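You operate a simulated robot arm through the tools that you are given. There is no shell and no other tool.

Carry out the task below with a simulated robot arm. There is one attempt and no reset: what you move stays moved.

## Task
Wind all the white film on to the short grey core.
Fine: core on the large round plate, star knob tight, black arm in, turn the hand wheel till the roll is bare, arm out. Where these are worked on the way, their far stop is far enough and under half their travel is too little: black arm.

It is judged by the outcome, as a careful person would: the job done as asked, and still so three seconds after it is handed in. It fails if anything else is knocked over, pushed out of place, dropped, spilled or broken.

## Robot
A 7-joint arm with a two-finger parallel gripper, fixed in place. Base frame: the origin is at the foot of the arm, x ahead of it, y to its left, z up; the work surface is at about z = 0.83. Units: m, degrees, N and s.
With the tool pointing down near the work surface it reaches from about 0.1 to 0.64 m from the base axis. Its first joint turns from -66.0 to 66.0 degrees. Payload 1.57 kg.
The tool frame sits at the grasp point between the pads (the TCP): z along the fingers, y along the line on which they close. The tips reach 0.03 m beyond it. The gripper opens to 0.08 m. The fingers are 0.017 m wide and 0.012 m thick; the gripper's body (0.04 by 0.082 m) begins 0.08 m behind the TCP.
Orientation is that of the tool frame in the base frame, as a unit quaternion [w, x, y, z]. With the fingers straight down and closing along the base's y, the tool's x points along the base's -x, its y along +y and its z along -z.

## Interface
- The arm moves only by the tool servo_tool. Its argument "commands" is a list that holds one entry, the list of rows, each a list of 7 numbers: the gripper command, from -1 (shut) to 1 (fully open), values between in proportion, then the shift along the base's x, y, z in mm, then the turn, a rotation vector about the base's x, y, z in degrees. In form: [[[fingers, tx, ty, tz, ax, ay, az], ...]]. A call has 1 to 20 rows; each row shifts and turns the commanded pose from where the row before left it. A row lasts 0.2 s, in which the tool goes at most 0.05 m and 8.6 degrees; a call with a longer step from one row to the next is refused whole, and so is a gripper value outside its range. Where a pose cannot be reached the arm comes as near as it can. A force on the tool above 90 N (or 10 N above the force at the start of the call, whichever is more), or a blocked arm, ends the call early, and 0.2 s more pass. Each finger travels about 0.072 m/s and halts on what it meets, pressing with about 41 N; the grip force reading is that of the motor and also rises with nothing between the fingers. The clock runs only during rows and for 0.2 s after the last one: add rows that do not move to give the fingers time. The reply holds the time, the measured pose of the TCP, the force on the tool along the base axes, the opening and the grip force, in the units named above and with some noise, with the torque about the TCP (base axes, N m) and any sound that the robot's microphone picked up, and new pictures: "views" is both (left out), scene, wrist or none.
- Cameras (640 x 400 px; columns grow to the right, rows downward): "scene" is fixed at [0.0353, 0.4288, 1.4267]; the picture's right is [-0.83, -0.56, 0.00], its down [-0.33, 0.49, -0.81] and it looks along [0.45, -0.67, -0.59] (base axes); focal length 357 px, centre (320, 200). "wrist" rides on the gripper at [0.072, -0.006, -0.122] in the tool frame; the picture's right is [0.09, 1.00, 0.00], its down [-0.84, 0.08, -0.54] and it looks along [-0.54, 0.05, 0.84] (tool axes); focal length 238 px, centre (320, 200).
- probe_pixels(camera, pixels): for up to 12 pixels [column, row] of the newest picture of that camera ("zoom" is the newest enlarged one), the place [x, y, z] in the base frame of the surface seen there, good to about 0.002 m, but the place of the scene camera against the robot may be out by one fixed shift of up to 0.018 m in any direction. No time passes.
- close_up(camera, box): a new picture of the part [left, top, right, bottom] of that camera's present view, enlarged. No time passes.
- hand_in(): hands the job in; it is judged then, once.

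Unless the task says otherwise, let go and move clear before handing in.

The tools are called after ">>>" as name(argument=value, ...) on one line, values as JSON. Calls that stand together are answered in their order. servo_tool: Moves the arm, as the interface text tells. Its arguments: {"type":"object","properties":{"commands":{"type":"array"},"views":{"type":"string","enum":["both","scene","wrist","none"]}},"required":["commands"]} The other tools are called the same way: probe_pixels (camera, pixels) gives the place of the surface under pixels of a picture; close_up (camera, box) takes an enlarged picture of a part of a camera's view; hand_in () hands the job in.

At the start:

```text
t: 0.0
tcp_pos: [0.3684, 0.018, 1.2085]
orientation: [0.001, 0.0, 1.0, 0.0]
ft_force: [-0.1, 0.1, -0.5]
wrist_torque: [0.01, -0.01, -0.02]
width: 0.0801
grip_force: 0.0
```

scene: 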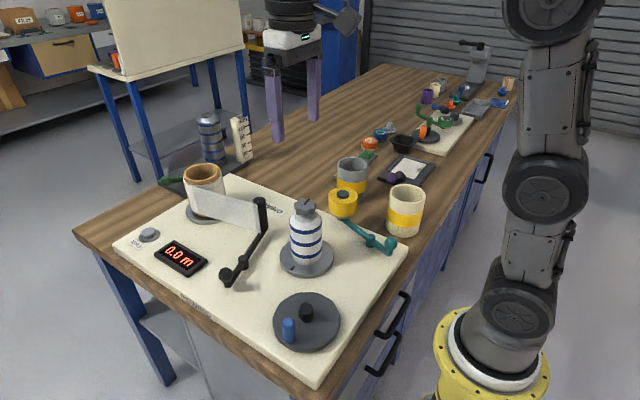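
wrist: 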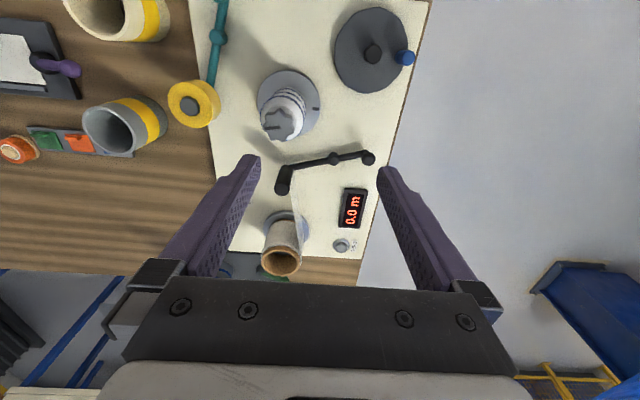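

The scene shows a board with a film roll (brown core, pixel 205,190), a black arm (250,245), a spindle with a white/blue-striped piece on a round plate (305,240), a hand wheel (305,320), and candidate cores (350,175), (405,210). I'll look closer before moving.

>>> close_up(camera="scene", box=[100, 140, 420, 380])

>>> close_up(camera="scene", box=[320, 60, 520, 240])

>>> close_up(camera="wrist", box=[160, 0, 440, 290])

>>> close_up(camera="scene", box=[180, 90, 280, 180])

```text
1.67 times, centred on (260, 260) of scene
```

zoom: 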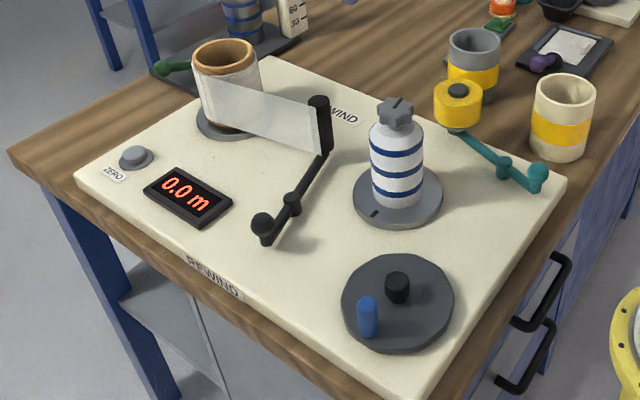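

```text
2.22 times, centred on (420, 150) of scene
```

zoom: 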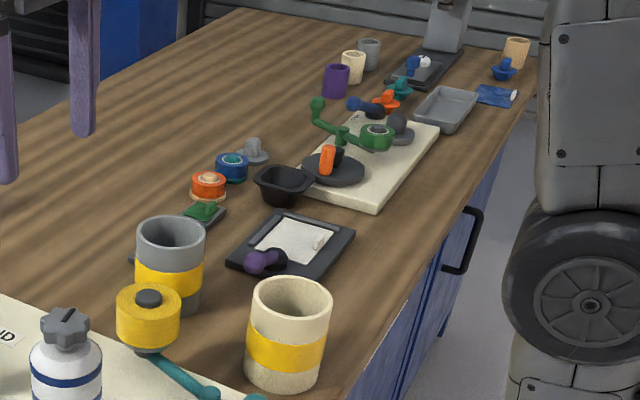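

```text
1.38 times, centred on (300, 145) of wrist
```

zoom: 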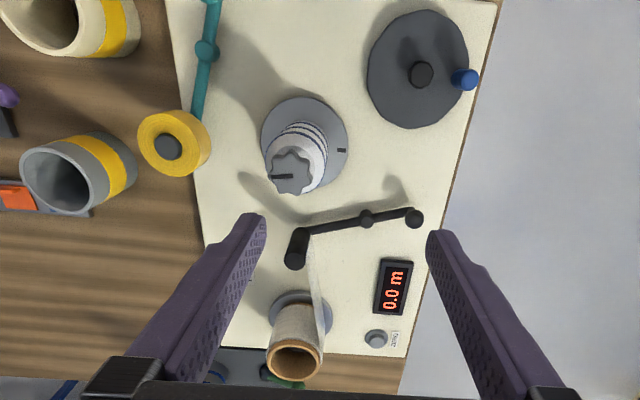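

```text
4.44 times, centred on (230, 135) of scene
```

zoom: 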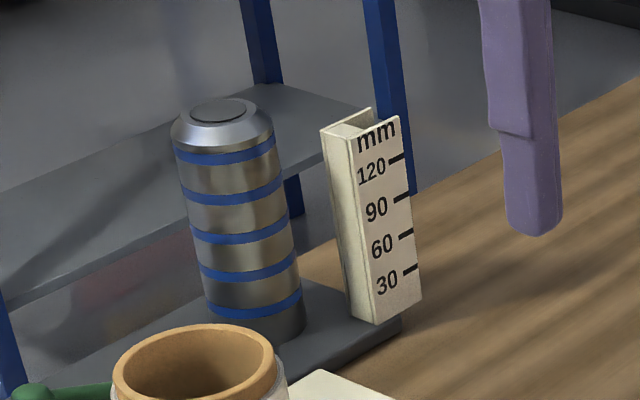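

The board has the expanding mandrel with star knob on its plate, hand wheel with blue handle, and black swing arm holding the film end. The grey yellow-banded core (wrist 120,125) is the likely short grey core, so I'll measure everything with the wrist camera and compare with the scene camera.

>>> probe_pixels(camera="wrist", pixels=[[85, 120], [133, 105], [160, 118], [188, 105], [283, 122], [311, 105], [270, 95], [372, 53], [406, 57], [367, 157], [335, 158], [284, 188]])

>>> probe_pixels(camera="scene", pixels=[[352, 160], [353, 204], [337, 164], [368, 166], [407, 188], [405, 232], [306, 203], [289, 322], [306, 308], [343, 192], [262, 203], [226, 275]])

>>> close_up(camera="wrist", box=[0, 0, 240, 180])

```text
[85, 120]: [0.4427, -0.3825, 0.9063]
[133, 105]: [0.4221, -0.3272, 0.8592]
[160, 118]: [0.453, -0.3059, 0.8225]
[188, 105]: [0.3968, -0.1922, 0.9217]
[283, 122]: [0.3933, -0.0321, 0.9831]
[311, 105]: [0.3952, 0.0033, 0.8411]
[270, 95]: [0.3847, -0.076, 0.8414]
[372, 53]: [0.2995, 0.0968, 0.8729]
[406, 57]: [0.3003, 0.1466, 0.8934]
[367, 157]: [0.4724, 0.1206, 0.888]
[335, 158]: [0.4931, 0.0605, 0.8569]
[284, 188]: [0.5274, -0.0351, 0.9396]
```

```text
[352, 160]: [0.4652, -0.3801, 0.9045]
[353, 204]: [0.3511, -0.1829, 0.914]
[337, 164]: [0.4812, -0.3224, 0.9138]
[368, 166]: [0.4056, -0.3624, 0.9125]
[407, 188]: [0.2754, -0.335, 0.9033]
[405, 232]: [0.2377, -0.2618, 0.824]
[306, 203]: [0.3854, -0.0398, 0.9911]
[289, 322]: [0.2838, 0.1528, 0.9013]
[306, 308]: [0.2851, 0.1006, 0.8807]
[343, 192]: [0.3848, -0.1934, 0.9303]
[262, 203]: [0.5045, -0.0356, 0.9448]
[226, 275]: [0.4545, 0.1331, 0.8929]
```

```text
2.22 times, centred on (120, 90) of wrist
```

zoom: 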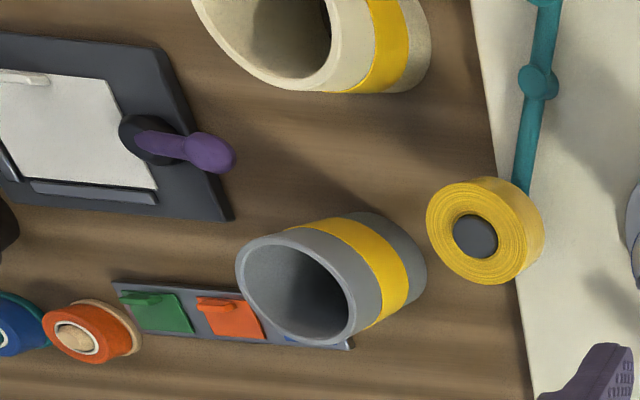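

Scene and wrist points differ by about 1–2 cm in x/y. I'll zoom into the far small set and compare core heights before committing.

>>> close_up(camera="scene", box=[400, 60, 530, 150])

>>> close_up(camera="scene", box=[320, 140, 440, 240])

>>> close_up(camera="scene", box=[180, 160, 360, 300])

```text
4.44 times, centred on (465, 105) of scene
```

zoom: 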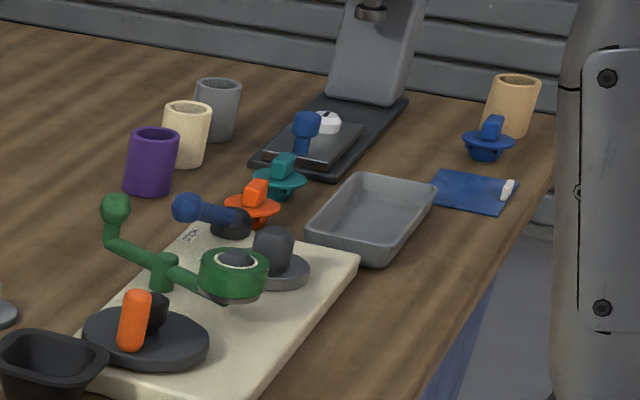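

```text
4.00 times, centred on (380, 190) of scene
```

zoom: 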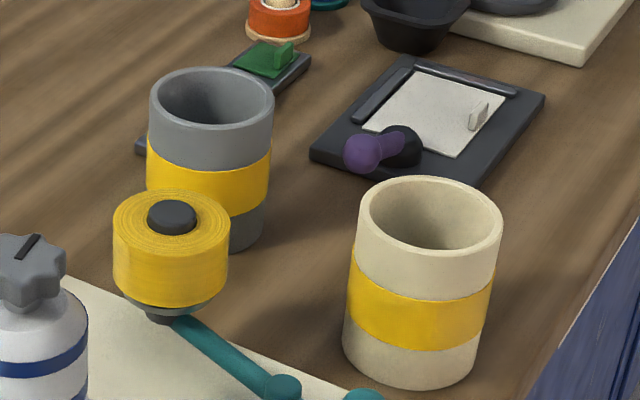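

```text
2.86 times, centred on (270, 230) of scene
```

zoom: 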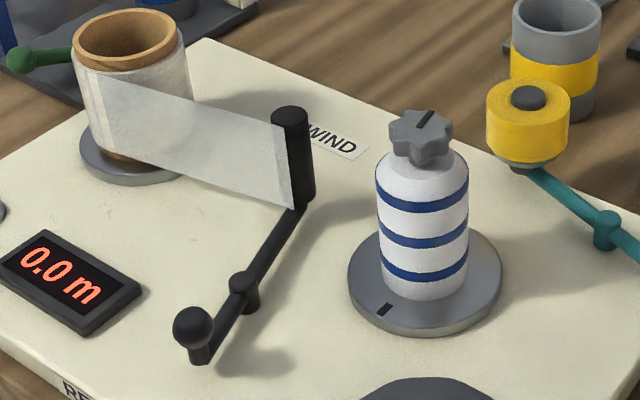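

The near grey core has the same yellow band as the cream one; the mandrel is about 90 px wide in this zoom. I'll measure the mandrel, plates, and core.

>>> probe_pixels(camera="zoom", pixels=[[423, 285], [381, 250], [466, 250], [352, 275], [498, 270], [425, 330], [420, 140], [426, 118], [85, 140], [188, 145], [194, 325], [290, 115]])

>>> probe_pixels(camera="scene", pixels=[[352, 156], [338, 165], [367, 166], [352, 174], [347, 205], [356, 180], [407, 185], [390, 192], [424, 196], [405, 234], [443, 82], [449, 88]])

```text
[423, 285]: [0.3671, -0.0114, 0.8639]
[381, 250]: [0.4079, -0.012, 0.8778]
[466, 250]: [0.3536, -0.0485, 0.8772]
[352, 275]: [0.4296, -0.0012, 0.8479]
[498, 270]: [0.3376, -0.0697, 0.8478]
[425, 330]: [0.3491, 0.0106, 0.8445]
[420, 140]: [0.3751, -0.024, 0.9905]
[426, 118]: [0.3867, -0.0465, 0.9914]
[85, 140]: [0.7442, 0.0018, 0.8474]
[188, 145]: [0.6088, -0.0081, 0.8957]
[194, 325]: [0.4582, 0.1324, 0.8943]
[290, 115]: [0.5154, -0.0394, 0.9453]
```

```text
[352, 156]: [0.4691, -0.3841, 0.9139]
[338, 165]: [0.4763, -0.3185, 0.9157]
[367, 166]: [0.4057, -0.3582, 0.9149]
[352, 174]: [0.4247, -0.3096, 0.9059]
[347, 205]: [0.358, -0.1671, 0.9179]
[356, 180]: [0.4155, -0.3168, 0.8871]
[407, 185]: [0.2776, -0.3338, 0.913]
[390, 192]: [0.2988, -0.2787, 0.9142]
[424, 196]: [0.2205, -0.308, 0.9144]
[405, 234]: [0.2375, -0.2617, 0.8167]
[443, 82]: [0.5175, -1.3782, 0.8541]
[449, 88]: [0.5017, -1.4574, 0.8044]
```

Grey core outer diameter reads ~0.08 (edges 338,165 and 367,166), about as wide as the gripper, and the mandrel ~0.065. I'll move the wrist camera near the grey core to measure precisely.

>>> servo_tool(commands=[[[1, -5, -28, -8, 0, 0, 0], [1, -5, -28, -8, 0, 0, 0], [1, -5, -28, -8, 0, 0, 0], [1, -5, -28, -8, 0, 0, 0], [1, -5, -28, -8, 0, 0, 0], [1, -5, -28, -8, 0, 0, 0], [1, -5, -28, -8, 0, 0, 0], [1, -5, -28, -8, 0, 0, 0], [1, -5, -28, -8, 0, 0, 0], [1, -5, -28, -8, 0, 0, 0], [1, -5, -28, -8, 0, 0, 0], [1, -5, -28, -8, 0, 0, 0], [1, -8, -27, -12, 0, 0, 0], [1, 0, 0, 0, 0, 0, 0]]])

```text
t: 3.0
tcp_pos: [0.2999, -0.3467, 1.1005]
orientation: [0.001, 0.0, 1.0, 0.001]
ft_force: [-0.1, 0.4, 0.3]
wrist_torque: [-0.03, -0.01, -0.04]
width: 0.0802
grip_force: 0.0
```

scene: 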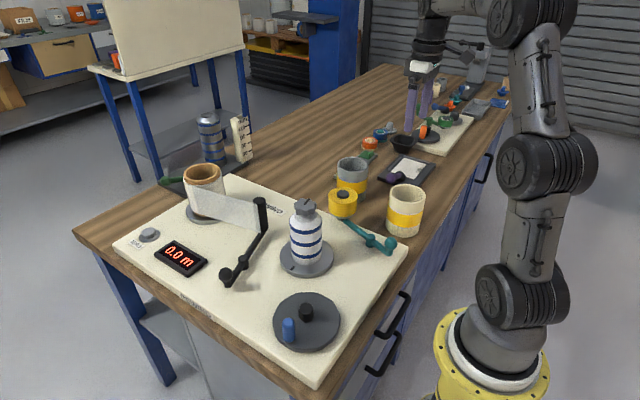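
wrist: 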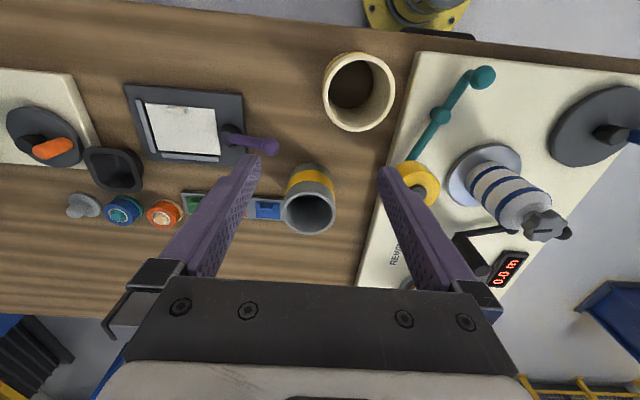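

The grey core is at wrist (308,200). Zooming and probing its rim.

>>> close_up(camera="wrist", box=[240, 140, 400, 240])

>>> probe_pixels(camera="wrist", pixels=[[281, 212], [334, 212], [308, 231], [308, 190], [283, 205], [333, 205], [327, 75], [391, 90], [357, 130], [360, 55], [308, 210], [360, 85]])

```text
4.00 times, centred on (320, 190) of wrist
```

zoom: 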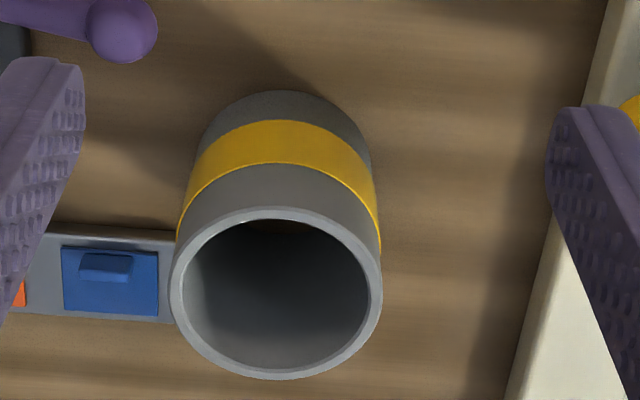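

```text
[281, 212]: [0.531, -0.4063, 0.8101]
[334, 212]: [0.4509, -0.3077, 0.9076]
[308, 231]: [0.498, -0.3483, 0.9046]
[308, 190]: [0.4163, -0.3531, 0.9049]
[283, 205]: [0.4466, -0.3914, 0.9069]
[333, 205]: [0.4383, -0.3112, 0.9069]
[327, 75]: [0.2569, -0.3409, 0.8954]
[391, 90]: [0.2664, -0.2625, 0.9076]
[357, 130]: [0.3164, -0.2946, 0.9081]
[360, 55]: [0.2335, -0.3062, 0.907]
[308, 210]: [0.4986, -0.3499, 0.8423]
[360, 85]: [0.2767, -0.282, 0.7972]
```

The core's outside is ≈0.085 m (too wide for the 0.08 gripper) with a ~5 mm wall, so I'll need a wall grasp. Now measure the mandrel from above the same way.

>>> servo_tool(commands=[[[1, -3, 29, 0, 0, 0, 0], [1, -3, 29, 0, 0, 0, 0], [1, -3, 29, 0, 0, 0, 0], [1, -3, 29, 0, 0, 0, 0], [1, -3, 29, 0, 0, 0, 0], [1, -3, 29, 0, 0, 0, 0], [1, -3, 29, 0, 0, 0, 0], [1, -3, 29, 0, 0, 0, 0], [1, -3, 29, 0, 0, 0, 0], [1, -3, 29, 0, 0, 0, 0], [1, 0, 27, 0, 0, 0, 0], [1, 0, 0, 0, 0, 0, 0]]])

```text
t: 5.6
tcp_pos: [0.2721, -0.0285, 1.0995]
orientation: [0.002, 0.0, 1.0, 0.001]
ft_force: [0.3, -0.6, 0.0]
wrist_torque: [0.03, 0.0, 0.02]
width: 0.0799
grip_force: 0.0
```

scene: 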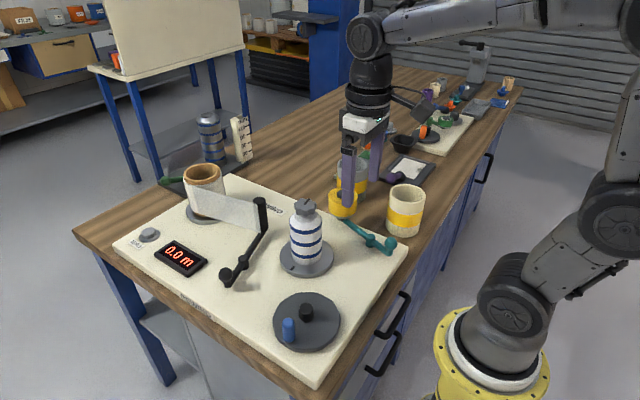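
wrist: 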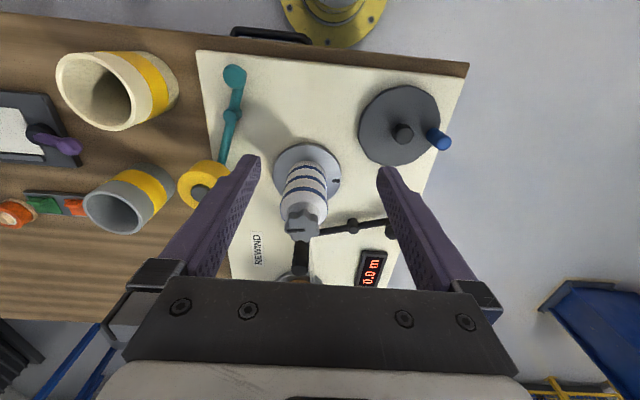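

>>> close_up(camera="wrist", box=[250, 140, 370, 240])

>>> probe_pixels(camera="wrist", pixels=[[307, 168], [308, 158], [288, 185], [325, 185], [307, 150], [280, 170], [336, 170], [300, 226], [304, 207], [306, 190], [303, 238], [230, 240]])

```text
4.00 times, centred on (310, 190) of wrist
```

zoom: 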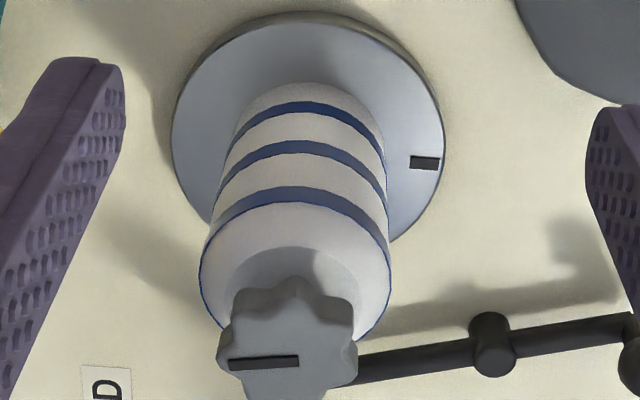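

```text
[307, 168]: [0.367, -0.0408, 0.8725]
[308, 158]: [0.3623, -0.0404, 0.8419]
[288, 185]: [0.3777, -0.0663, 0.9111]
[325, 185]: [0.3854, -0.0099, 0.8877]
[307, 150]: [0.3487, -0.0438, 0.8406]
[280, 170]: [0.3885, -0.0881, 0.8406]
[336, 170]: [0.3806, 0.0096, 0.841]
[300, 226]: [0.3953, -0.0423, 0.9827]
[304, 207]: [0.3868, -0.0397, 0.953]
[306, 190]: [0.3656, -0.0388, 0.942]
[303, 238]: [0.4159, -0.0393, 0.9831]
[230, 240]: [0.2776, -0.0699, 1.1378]
```

Readings: plate top z≈0.841, mandrel centre ≈(0.40,-0.04), diameter ≈0.068, shoulder ≈0.945–0.953, knob top 0.983; core centre ≈(0.457,-0.351), rim z 0.907, inner Ø ≈0.076. I'll take the core by its +y wall with half-open fingers; first move above that spot.

>>> servo_tool(commands=[[[0, 18, -28, 0, 0, 0, 0], [0, 18, -28, 0, 0, 0, 0], [0, 18, -28, 0, 0, 0, 0], [0, 18, -28, 0, 0, 0, 0], [0, 18, -28, 0, 0, 0, 0], [0, 18, -28, 0, 0, 0, 0], [0, 18, -28, 0, 0, 0, 0], [0, 18, -28, 0, 0, 0, 0], [0, 18, -28, 0, 0, 0, 0], [0, 22, -30, 0, 0, 0, 0], [0, 0, 0, -40, 0, 0, 0], [0, 0, 0, -40, 0, 0, 0], [0, 0, 0, 0, 0, 0, 0]]])

```text
t: 8.4
tcp_pos: [0.4511, -0.3079, 1.0206]
orientation: [0.002, 0.0, 1.0, 0.0]
ft_force: [-0.1, -0.5, -0.6]
wrist_torque: [-0.01, -0.01, -0.01]
width: 0.0401
grip_force: 0.1
```

scene: 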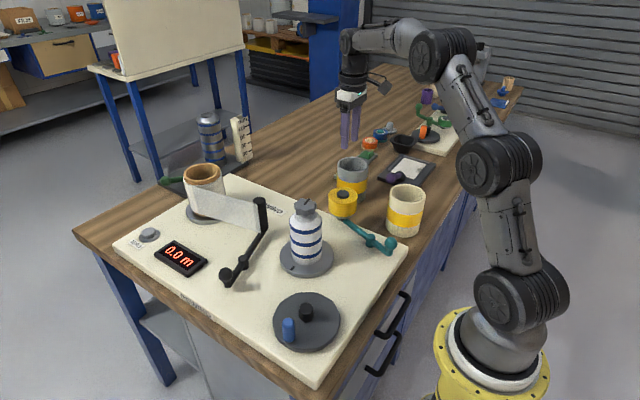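
wrist: 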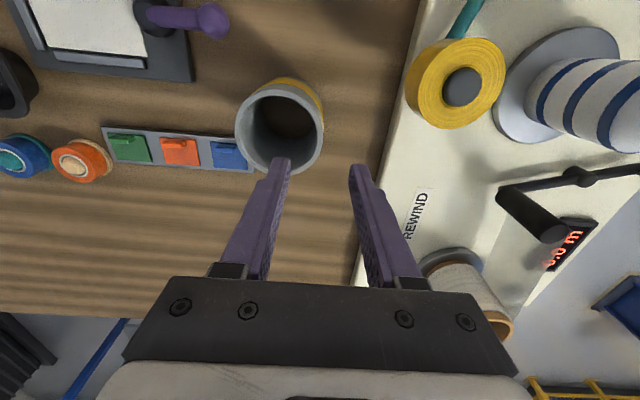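

The core rim is now close (wrist ~235–324 columns). I'll probe its rim to refine the centre.

>>> close_up(camera="wrist", box=[220, 60, 380, 180])

>>> probe_pixels(camera="wrist", pixels=[[237, 130], [322, 128], [278, 91], [255, 163], [310, 160], [248, 103], [312, 105], [319, 140], [200, 200], [345, 140]])

```text
3.33 times, centred on (300, 120) of wrist
```

zoom: 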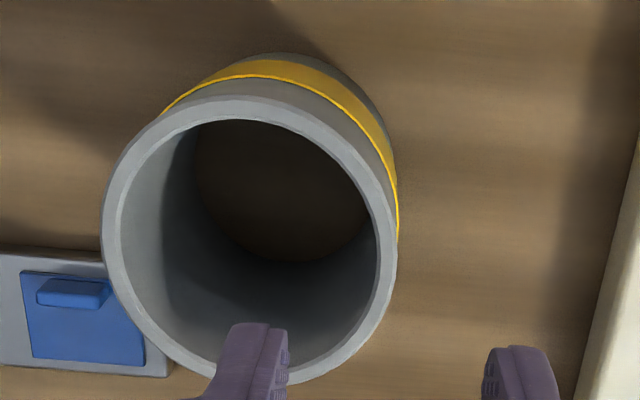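

```text
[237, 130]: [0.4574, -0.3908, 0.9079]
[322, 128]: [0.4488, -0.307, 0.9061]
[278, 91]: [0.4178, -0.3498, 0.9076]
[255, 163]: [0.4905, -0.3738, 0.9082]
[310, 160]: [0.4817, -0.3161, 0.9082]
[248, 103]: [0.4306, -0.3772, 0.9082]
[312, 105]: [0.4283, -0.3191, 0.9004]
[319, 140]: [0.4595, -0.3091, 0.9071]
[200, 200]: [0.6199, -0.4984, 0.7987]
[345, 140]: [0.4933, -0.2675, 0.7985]
```

The rim fit gives core centre (0.459,-0.349), and the table is at z≈0.799, so the core is ~0.108 tall. I'll shift slightly and go down to put the inner finger just inside the +y wall.

>>> servo_tool(commands=[[[0, 5, 0, -20, 0, 0, 0], [0, 0, 0, -20, 0, 0, 0], [0, 0, 0, -20, 0, 0, 0], [0, 0, 0, 0, 0, 0, 0], [0, 0, 0, 0, 0, 0, 0]]])

```text
t: 9.6
tcp_pos: [0.4592, -0.3102, 0.9613]
orientation: [0.0, 0.0, 1.0, 0.001]
ft_force: [0.0, 0.7, -0.1]
wrist_torque: [0.01, 0.03, -0.03]
width: 0.0399
grip_force: 0.0
```

scene: 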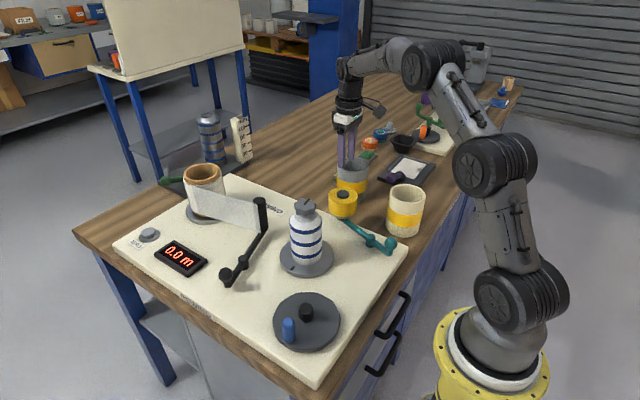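
wrist: 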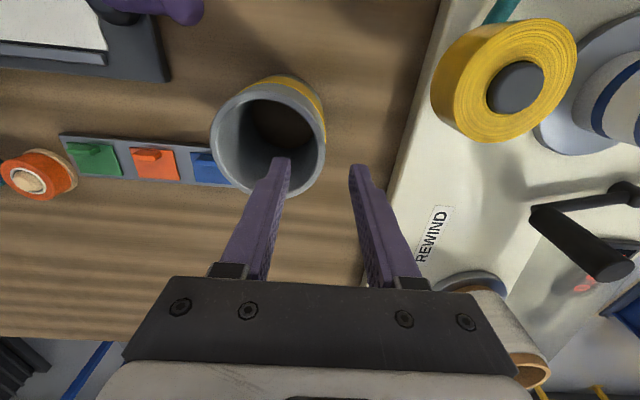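

Inner fingertip sits inside the core opening and the outer one outside. Lowering 39 mm and closing on the wall.

>>> servo_tool(commands=[[[0, 0, 1, -15, 0, 0, 0], [0, 0, 0, -14, 0, 0, 0], [0, 0, 0, -10, 0, 0, 0], [0, 0, 0, 0, 0, 0, 0], [-0.5, 0, 0, 0, 0, 0, 0], [-1, 0, 0, 0, 0, 0, 0], [-1, 0, 0, 0, 0, 0, 0], [-1, 0, 0, 0, 0, 0, 0], [-1, 0, 0, 0, 0, 0, 0]]])

```text
t: 11.6
tcp_pos: [0.4598, -0.3084, 0.9223]
orientation: [0.001, 0.0, 1.0, 0.001]
ft_force: [-0.4, -0.8, 0.5]
wrist_torque: [-0.03, -0.01, -0.07]
width: 0.0047
grip_force: 25.7
```

scene: 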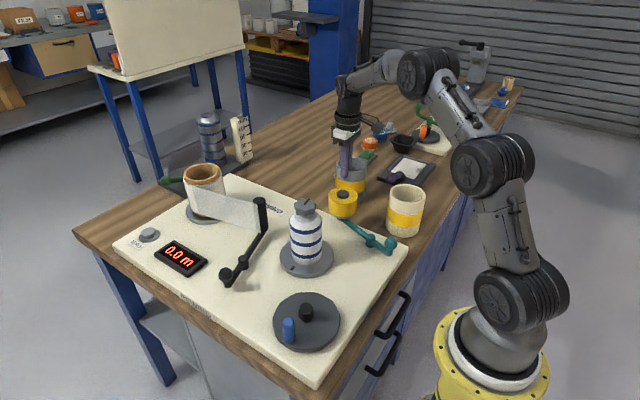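
wrist: 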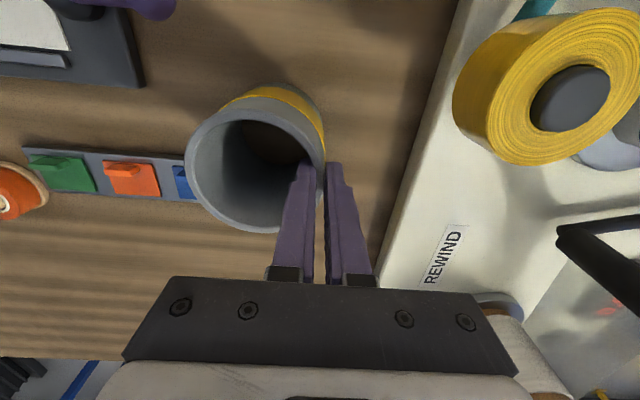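

The fingers hold the 4.7 mm wall. Lifting straight up.

>>> servo_tool(commands=[[[-1, 0, 0, 8, 0, 0, 0], [-1, 0, 0, 12, 0, 0, 0], [-1, 0, 0, 20, 0, 0, 0], [-1, 0, 0, 20, 0, 0, 0], [-1, 0, 0, 20, 0, 0, 0], [-1, 0, 0, 20, 0, 0, 0], [-1, 0, 0, 20, 0, 0, 0], [-1, 0, 0, 20, 0, 0, 0], [-1, 0, 0, 20, 0, 0, 0], [-1, 0, 0, 20, 0, 0, 0], [-1, 0, 0, 20, 0, 0, 0], [-1, 0, 0, 10, 0, 0, 0], [-1, 0, 0, 0, 0, 0, 0]]])

```text
t: 14.4
tcp_pos: [0.4593, -0.3109, 1.1315]
orientation: [0.002, 0.001, 1.0, 0.001]
ft_force: [-0.1, 0.3, -1.7]
wrist_torque: [0.06, 0.0, 0.01]
width: 0.0047
grip_force: 25.6
```

scene: 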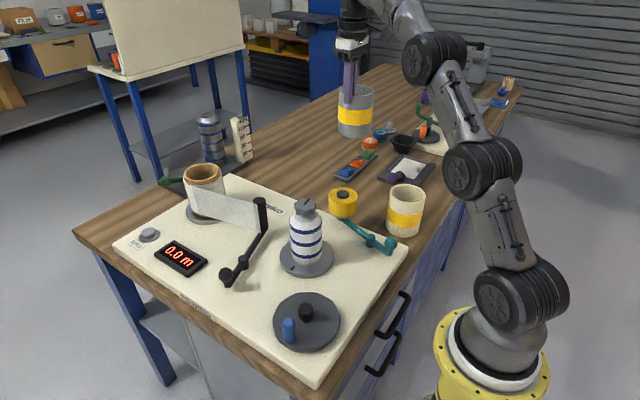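
wrist: 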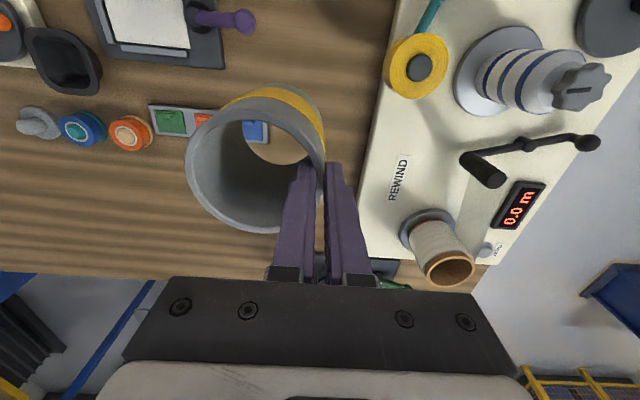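

The core came up cleanly (bottom ≈1.008, knob top 0.984). Carrying it over to the mandrel at (0.40,-0.04).

>>> servo_tool(commands=[[[-1, -2, 12, 4, 0, 0, 0], [-1, -5, 25, 4, 0, 0, 0], [-1, -5, 25, 2, 0, 0, 0], [-1, -5, 25, 0, 0, 0, 0], [-1, -5, 25, 0, 0, 0, 0], [-1, -5, 25, 0, 0, 0, 0], [-1, -5, 25, 0, 0, 0, 0], [-1, -5, 25, 0, 0, 0, 0], [-1, -5, 25, 0, 0, 0, 0], [-1, -5, 25, 0, 0, 0, 0], [-1, -5, 25, 0, 0, 0, 0], [-1, -5, 25, 0, 0, 0, 0], [-1, -2, 12, 0, 0, 0, 0], [-1, 0, 11, 0, 0, 0, 0], [-1, 0, 0, 0, 0, 0, 0], [-1, 0, 0, 0, 0, 0, 0]]])

```text
t: 17.8
tcp_pos: [0.4007, 0.0012, 1.1403]
orientation: [0.001, 0.001, 1.0, 0.001]
ft_force: [-0.4, -0.2, -1.2]
wrist_torque: [0.06, 0.03, 0.02]
width: 0.005
grip_force: 24.9
```

scene: 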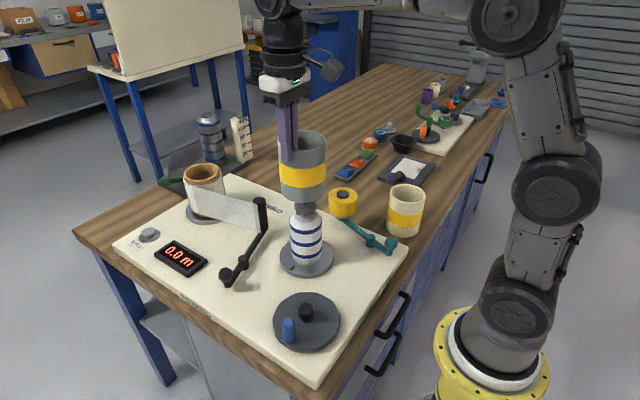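
wrist: 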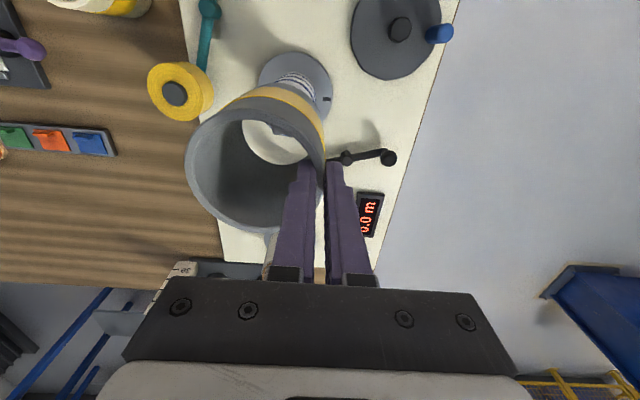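

The core hangs above the knob. Checking alignment and tilt in close-ups.

>>> close_up(camera="scene", box=[240, 110, 370, 290])

>>> probe_pixels(camera="wrist", pixels=[[190, 160], [232, 103], [260, 90], [205, 205], [265, 231], [318, 135], [295, 101], [215, 120]])

>>> probe_pixels(camera="scene", pixels=[[282, 195], [302, 201], [324, 195], [326, 140], [305, 160], [290, 238], [320, 238], [306, 240]])

```text
2.22 times, centred on (305, 200) of scene
```

zoom: 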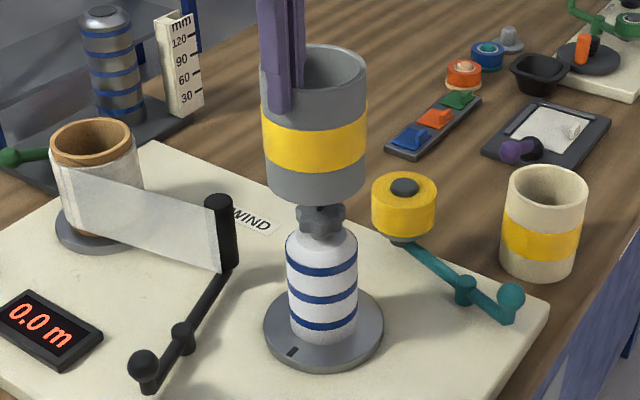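

```text
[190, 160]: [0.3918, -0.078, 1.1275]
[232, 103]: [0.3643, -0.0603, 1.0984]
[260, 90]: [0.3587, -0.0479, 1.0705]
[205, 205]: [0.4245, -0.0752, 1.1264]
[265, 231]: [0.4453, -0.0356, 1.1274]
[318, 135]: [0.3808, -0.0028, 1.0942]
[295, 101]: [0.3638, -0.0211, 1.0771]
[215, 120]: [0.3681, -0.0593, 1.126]
```

```text
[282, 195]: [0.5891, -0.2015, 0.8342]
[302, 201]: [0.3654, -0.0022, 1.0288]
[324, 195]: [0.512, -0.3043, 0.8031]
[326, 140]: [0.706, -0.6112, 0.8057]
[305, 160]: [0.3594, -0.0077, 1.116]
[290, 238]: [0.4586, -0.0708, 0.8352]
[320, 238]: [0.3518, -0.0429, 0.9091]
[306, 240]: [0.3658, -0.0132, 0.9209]
```

Both cameras put the core ~4 mm too far in +x and a bit in +y relative to the mandrel. Correcting and lowering until the bottom is just above the mandrel shoulder.

>>> servo_tool(commands=[[[-1, -4, -1, 0, 0, 0, 0], [-1, 0, 0, -10, 0, 0, 0], [-1, 0, 0, -10, 0, 0, 0], [-1, 0, 0, -10, 0, 0, 0], [-1, 0, 0, -10, 0, 0, 0], [-1, 0, 0, -10, 0, 0, 0], [-1, 0, 0, -7, 0, 0, 0], [-1, 0, 0, 0, 0, 0, 0]]])

>>> close_up(camera="scene", box=[250, 140, 360, 290])

>>> close_up(camera="wrist", box=[160, 60, 360, 260])

```text
t: 19.6
tcp_pos: [0.3952, -0.001, 1.0848]
orientation: [0.001, 0.0, 1.0, 0.001]
ft_force: [-0.6, -0.7, -2.0]
wrist_torque: [0.03, 0.0, 0.02]
width: 0.0048
grip_force: 25.7
```

scene: 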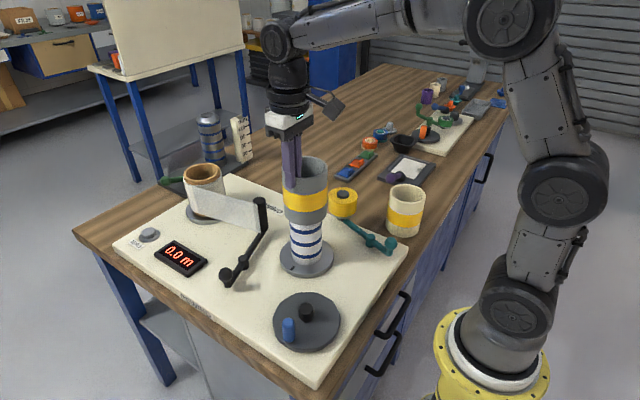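
wrist: 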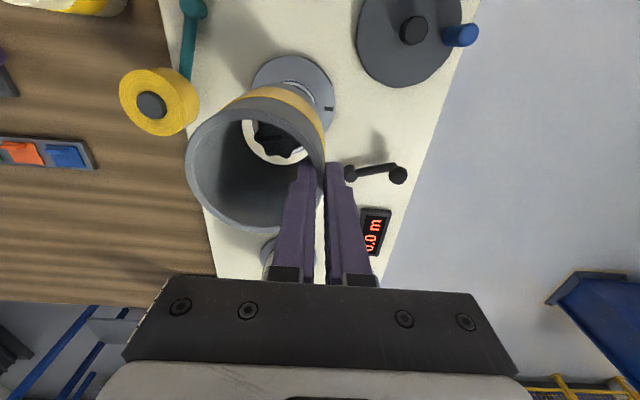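

```text
2.67 times, centred on (305, 215) of scene
```

zoom: 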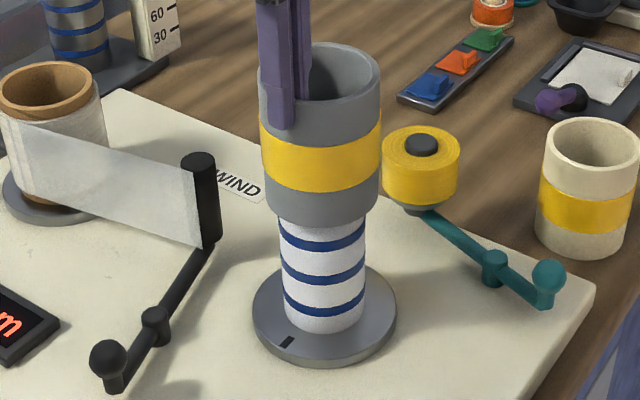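

```text
2.00 times, centred on (260, 160) of wrist
```

zoom: 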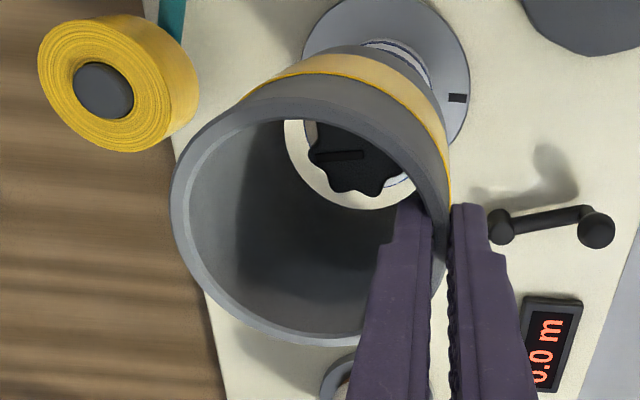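

The bottom edge is just at the mandrel shoulder and nearly centred. Continuing down gently while watching force.

>>> servo_tool(commands=[[[-1, -0.5, -0.5, -5, 0, 0, 0], [-1, 0, 0, -5, 0, 0, 0], [-1, 0, 0, -5, 0, 0, 0], [-1, 0, 0, -5, 0, 0, 0], [-1, 0, 0, -5, 0, 0, 0], [-1, 0, 0, -5, 0, 0, 0], [-1, 0, 0, 0, 0, 0, 0]]])

>>> close_up(camera="scene", box=[250, 140, 360, 290])

>>> close_up(camera="wrist", box=[160, 60, 360, 260])

```text
t: 21.2
tcp_pos: [0.3942, -0.0012, 1.0532]
orientation: [0.001, 0.001, 1.0, 0.001]
ft_force: [-0.3, -0.3, -1.5]
wrist_torque: [0.06, 0.0, 0.0]
width: 0.0048
grip_force: 24.9
```

scene: 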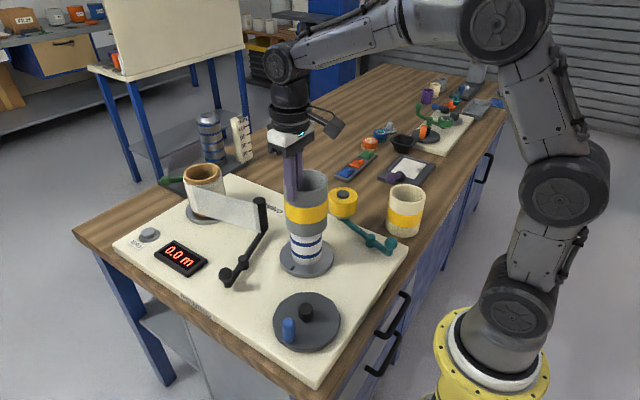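
wrist: 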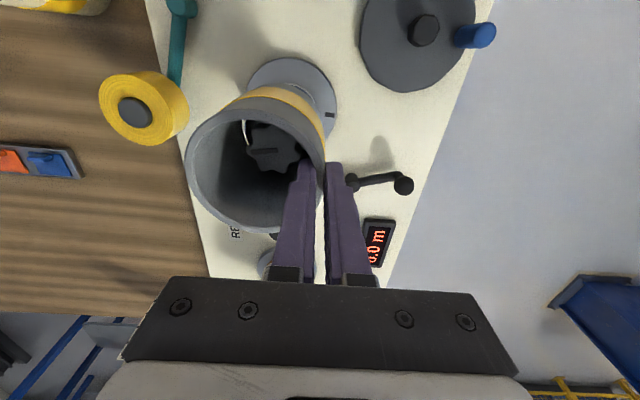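

```text
2.67 times, centred on (305, 215) of scene
```

zoom: 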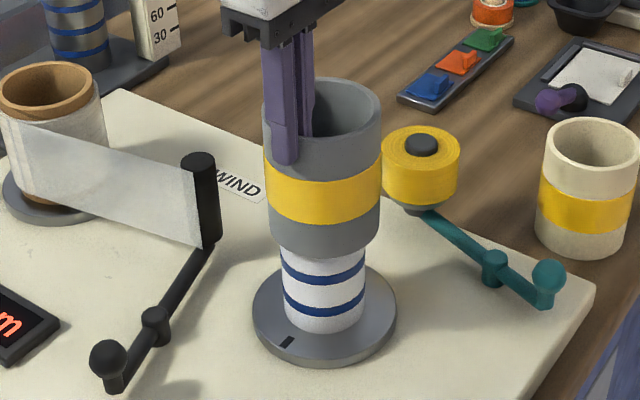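

```text
2.00 times, centred on (260, 160) of wrist
```

zoom: 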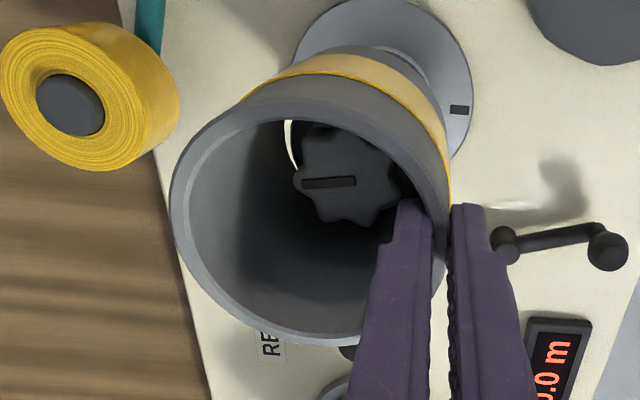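

The core slides freely over the mandrel. I'll bias 2 mm toward +y so the inner finger clears the knob and lower further.

>>> servo_tool(commands=[[[-1, 1, 2, 0, 0, 0, 0], [-1, 0, 0, -6, 0, 0, 0], [-1, 0, 0, -6, 0, 0, 0], [-1, 0, 0, -6, 0, 0, 0], [-1, 0, 0, -6, 0, 0, 0], [-1, 0, 0, -6, 0, 0, 0], [-1, 0, 0, -6, 0, 0, 0], [-1, 0, 0, -6, 0, 0, 0], [-1, 0, 0, -6, 0, 0, 0], [-1, 0, 0, -6, 0, 0, 0], [-1, 0, 0, 0, 0, 0, 0]]])

>>> close_up(camera="scene", box=[250, 140, 360, 290])

>>> close_up(camera="wrist", box=[160, 60, 360, 260])

```text
t: 23.6
tcp_pos: [0.3967, 0.0005, 0.9987]
orientation: [0.0, 0.0, 1.0, 0.001]
ft_force: [0.6, -0.2, -1.1]
wrist_torque: [0.11, -0.02, 0.0]
width: 0.0053
grip_force: 25.6
```

scene: 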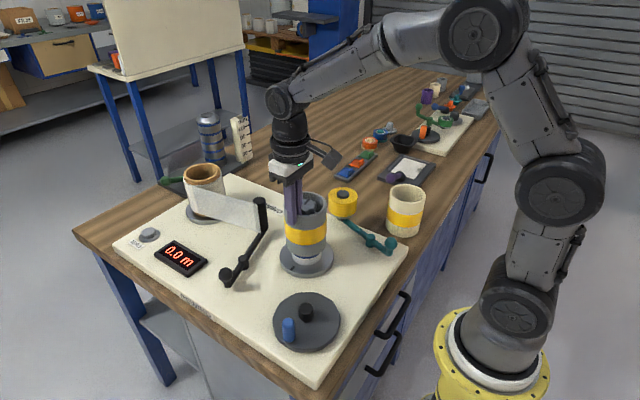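
wrist: 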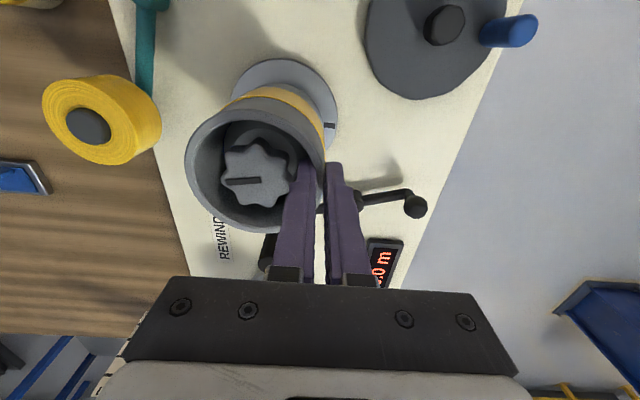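

```text
2.67 times, centred on (305, 215) of scene
```

zoom: 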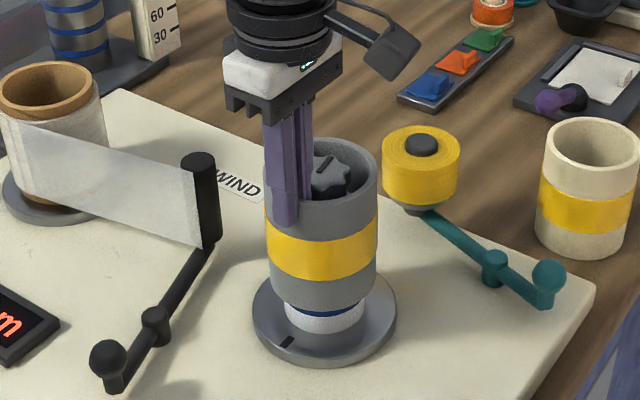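

```text
2.00 times, centred on (260, 160) of wrist
```

zoom: 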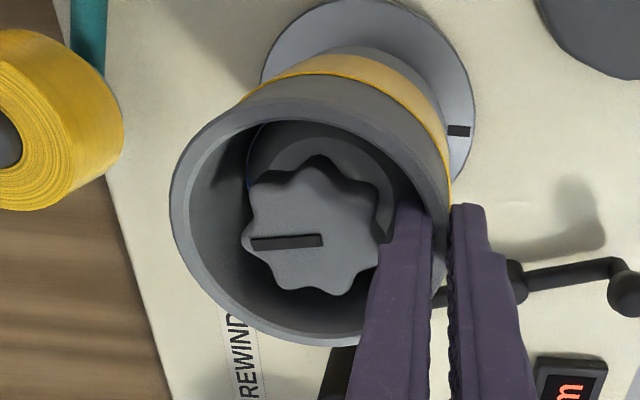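

Still no contact force; the finger passes beside the knob. Lowering to where the fingertip nears the mandrel's shoulder.

>>> servo_tool(commands=[[[-1, 0, 0, -4, 0, 0, 0], [-1, 0, 0, -4, 0, 0, 0], [-1, 0, 0, -4, 0, 0, 0], [-1, 0, 0, -3, 0, 0, 0], [-1, 0, 0, -2, 0, 0, 0], [-1, 0, 0, -2, 0, 0, 0], [-1, 0, 0, 0, 0, 0, 0]]])

>>> close_up(camera="scene", box=[250, 140, 360, 290])

>>> close_up(camera="wrist", box=[160, 60, 360, 260])

```text
t: 25.2
tcp_pos: [0.3963, 0.0007, 0.9812]
orientation: [0.001, 0.0, 1.0, 0.001]
ft_force: [-0.2, -0.4, 0.9]
wrist_torque: [0.05, 0.01, -0.01]
width: 0.005
grip_force: 25.1
```

scene: 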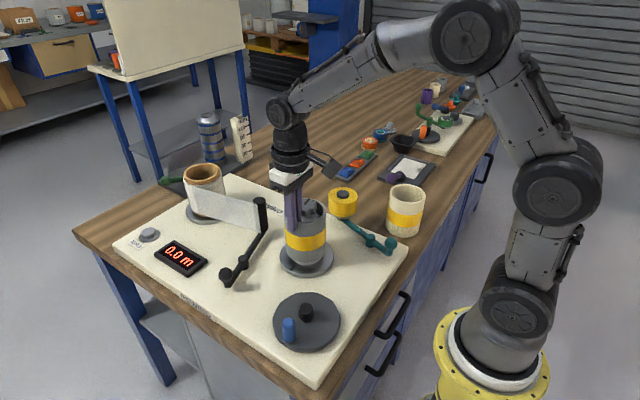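
wrist: 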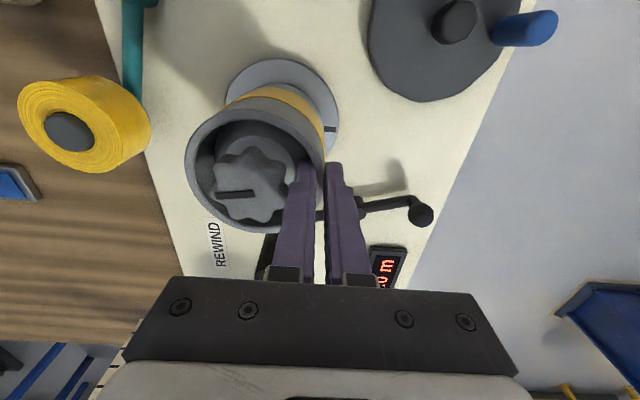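

```text
2.67 times, centred on (305, 215) of scene
```

zoom: 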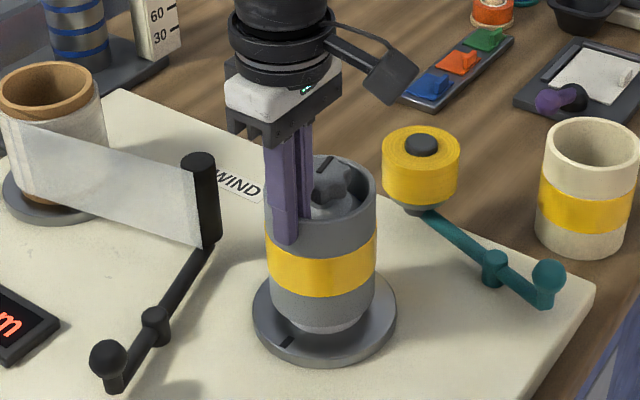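

```text
2.00 times, centred on (260, 160) of wrist
```

zoom: 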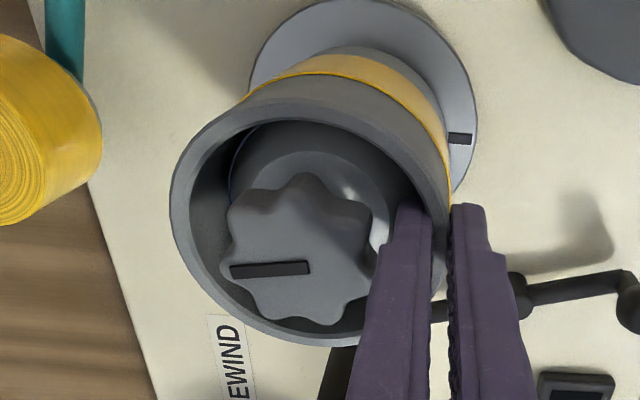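

About 15 mm left to the plate. Lowering in 1 mm steps to feel for contact.

>>> servo_tool(commands=[[[-1, 0, 0, -1.5, 0, 0, 0], [-1, 0, 0, -1.5, 0, 0, 0], [-1, 0, 0, 0, 0, 0, 0]]], views="none")

```text
t: 26.0
tcp_pos: [0.3982, 0.0028, 0.9793]
orientation: [0.005, 0.0, 1.0, 0.001]
ft_force: [0.1, 3.2, 23.2]
wrist_torque: [-0.21, -0.06, -0.03]
width: 0.0048
grip_force: 25.0
```

Contact at 23 N: fingertip is on the mandrel shoulder. Back off 2.5 mm and open just slightly so the core slides down the last ~12 mm.

>>> servo_tool(commands=[[[-1, 0, 0, 2.5, 0, 0, 0], [-1, 0, 0, 0, 0, 0, 0], [-0.78, 0, 0, 0, 0, 0, 0], [-0.78, 0, 0, 0, 0, 0, 0], [-0.78, 0, 0, 0, 0, 0, 0]]])

>>> close_up(camera="scene", box=[250, 140, 360, 290])

>>> close_up(camera="wrist", box=[160, 60, 360, 260])

```text
t: 27.2
tcp_pos: [0.3966, 0.0021, 0.981]
orientation: [-0.001, 0.0, 1.0, 0.001]
ft_force: [0.9, 12.5, 8.6]
wrist_torque: [0.25, -0.08, 0.09]
width: 0.0053
grip_force: 0.1
```

scene: 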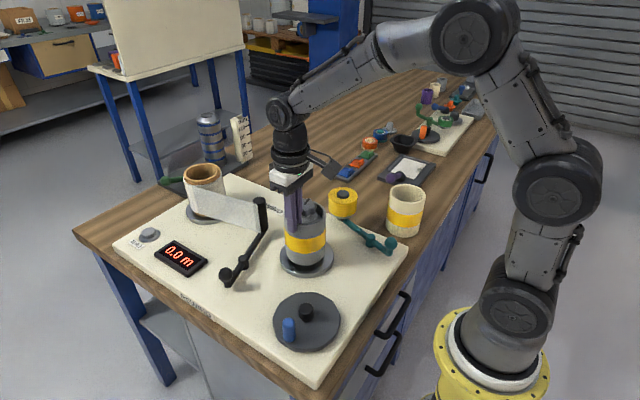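
wrist: 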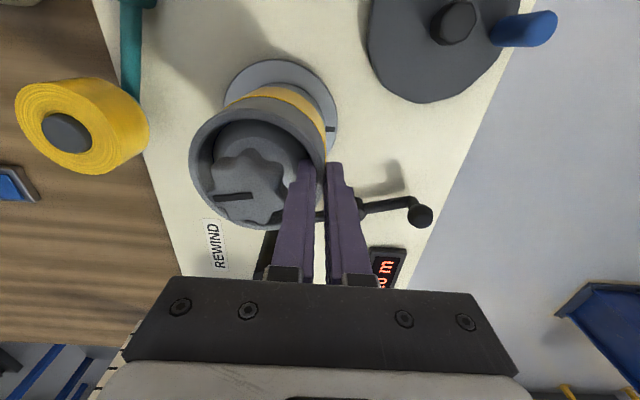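

```text
2.67 times, centred on (305, 215) of scene
```

zoom: 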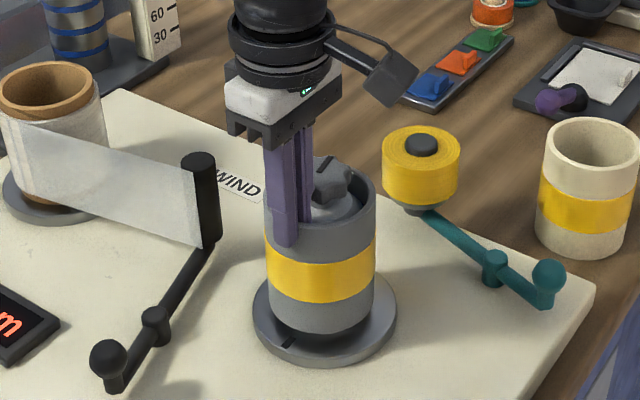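

```text
2.00 times, centred on (260, 160) of wrist
```

zoom: 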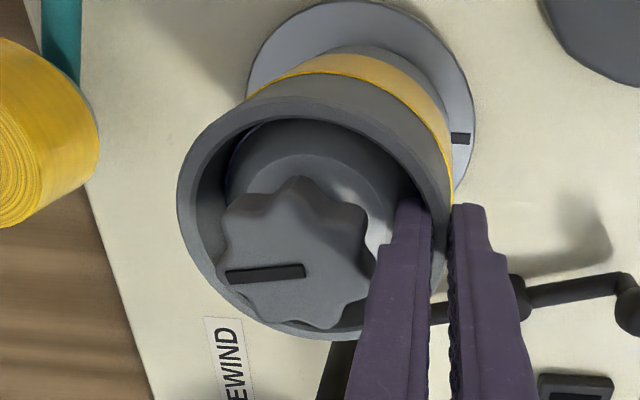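

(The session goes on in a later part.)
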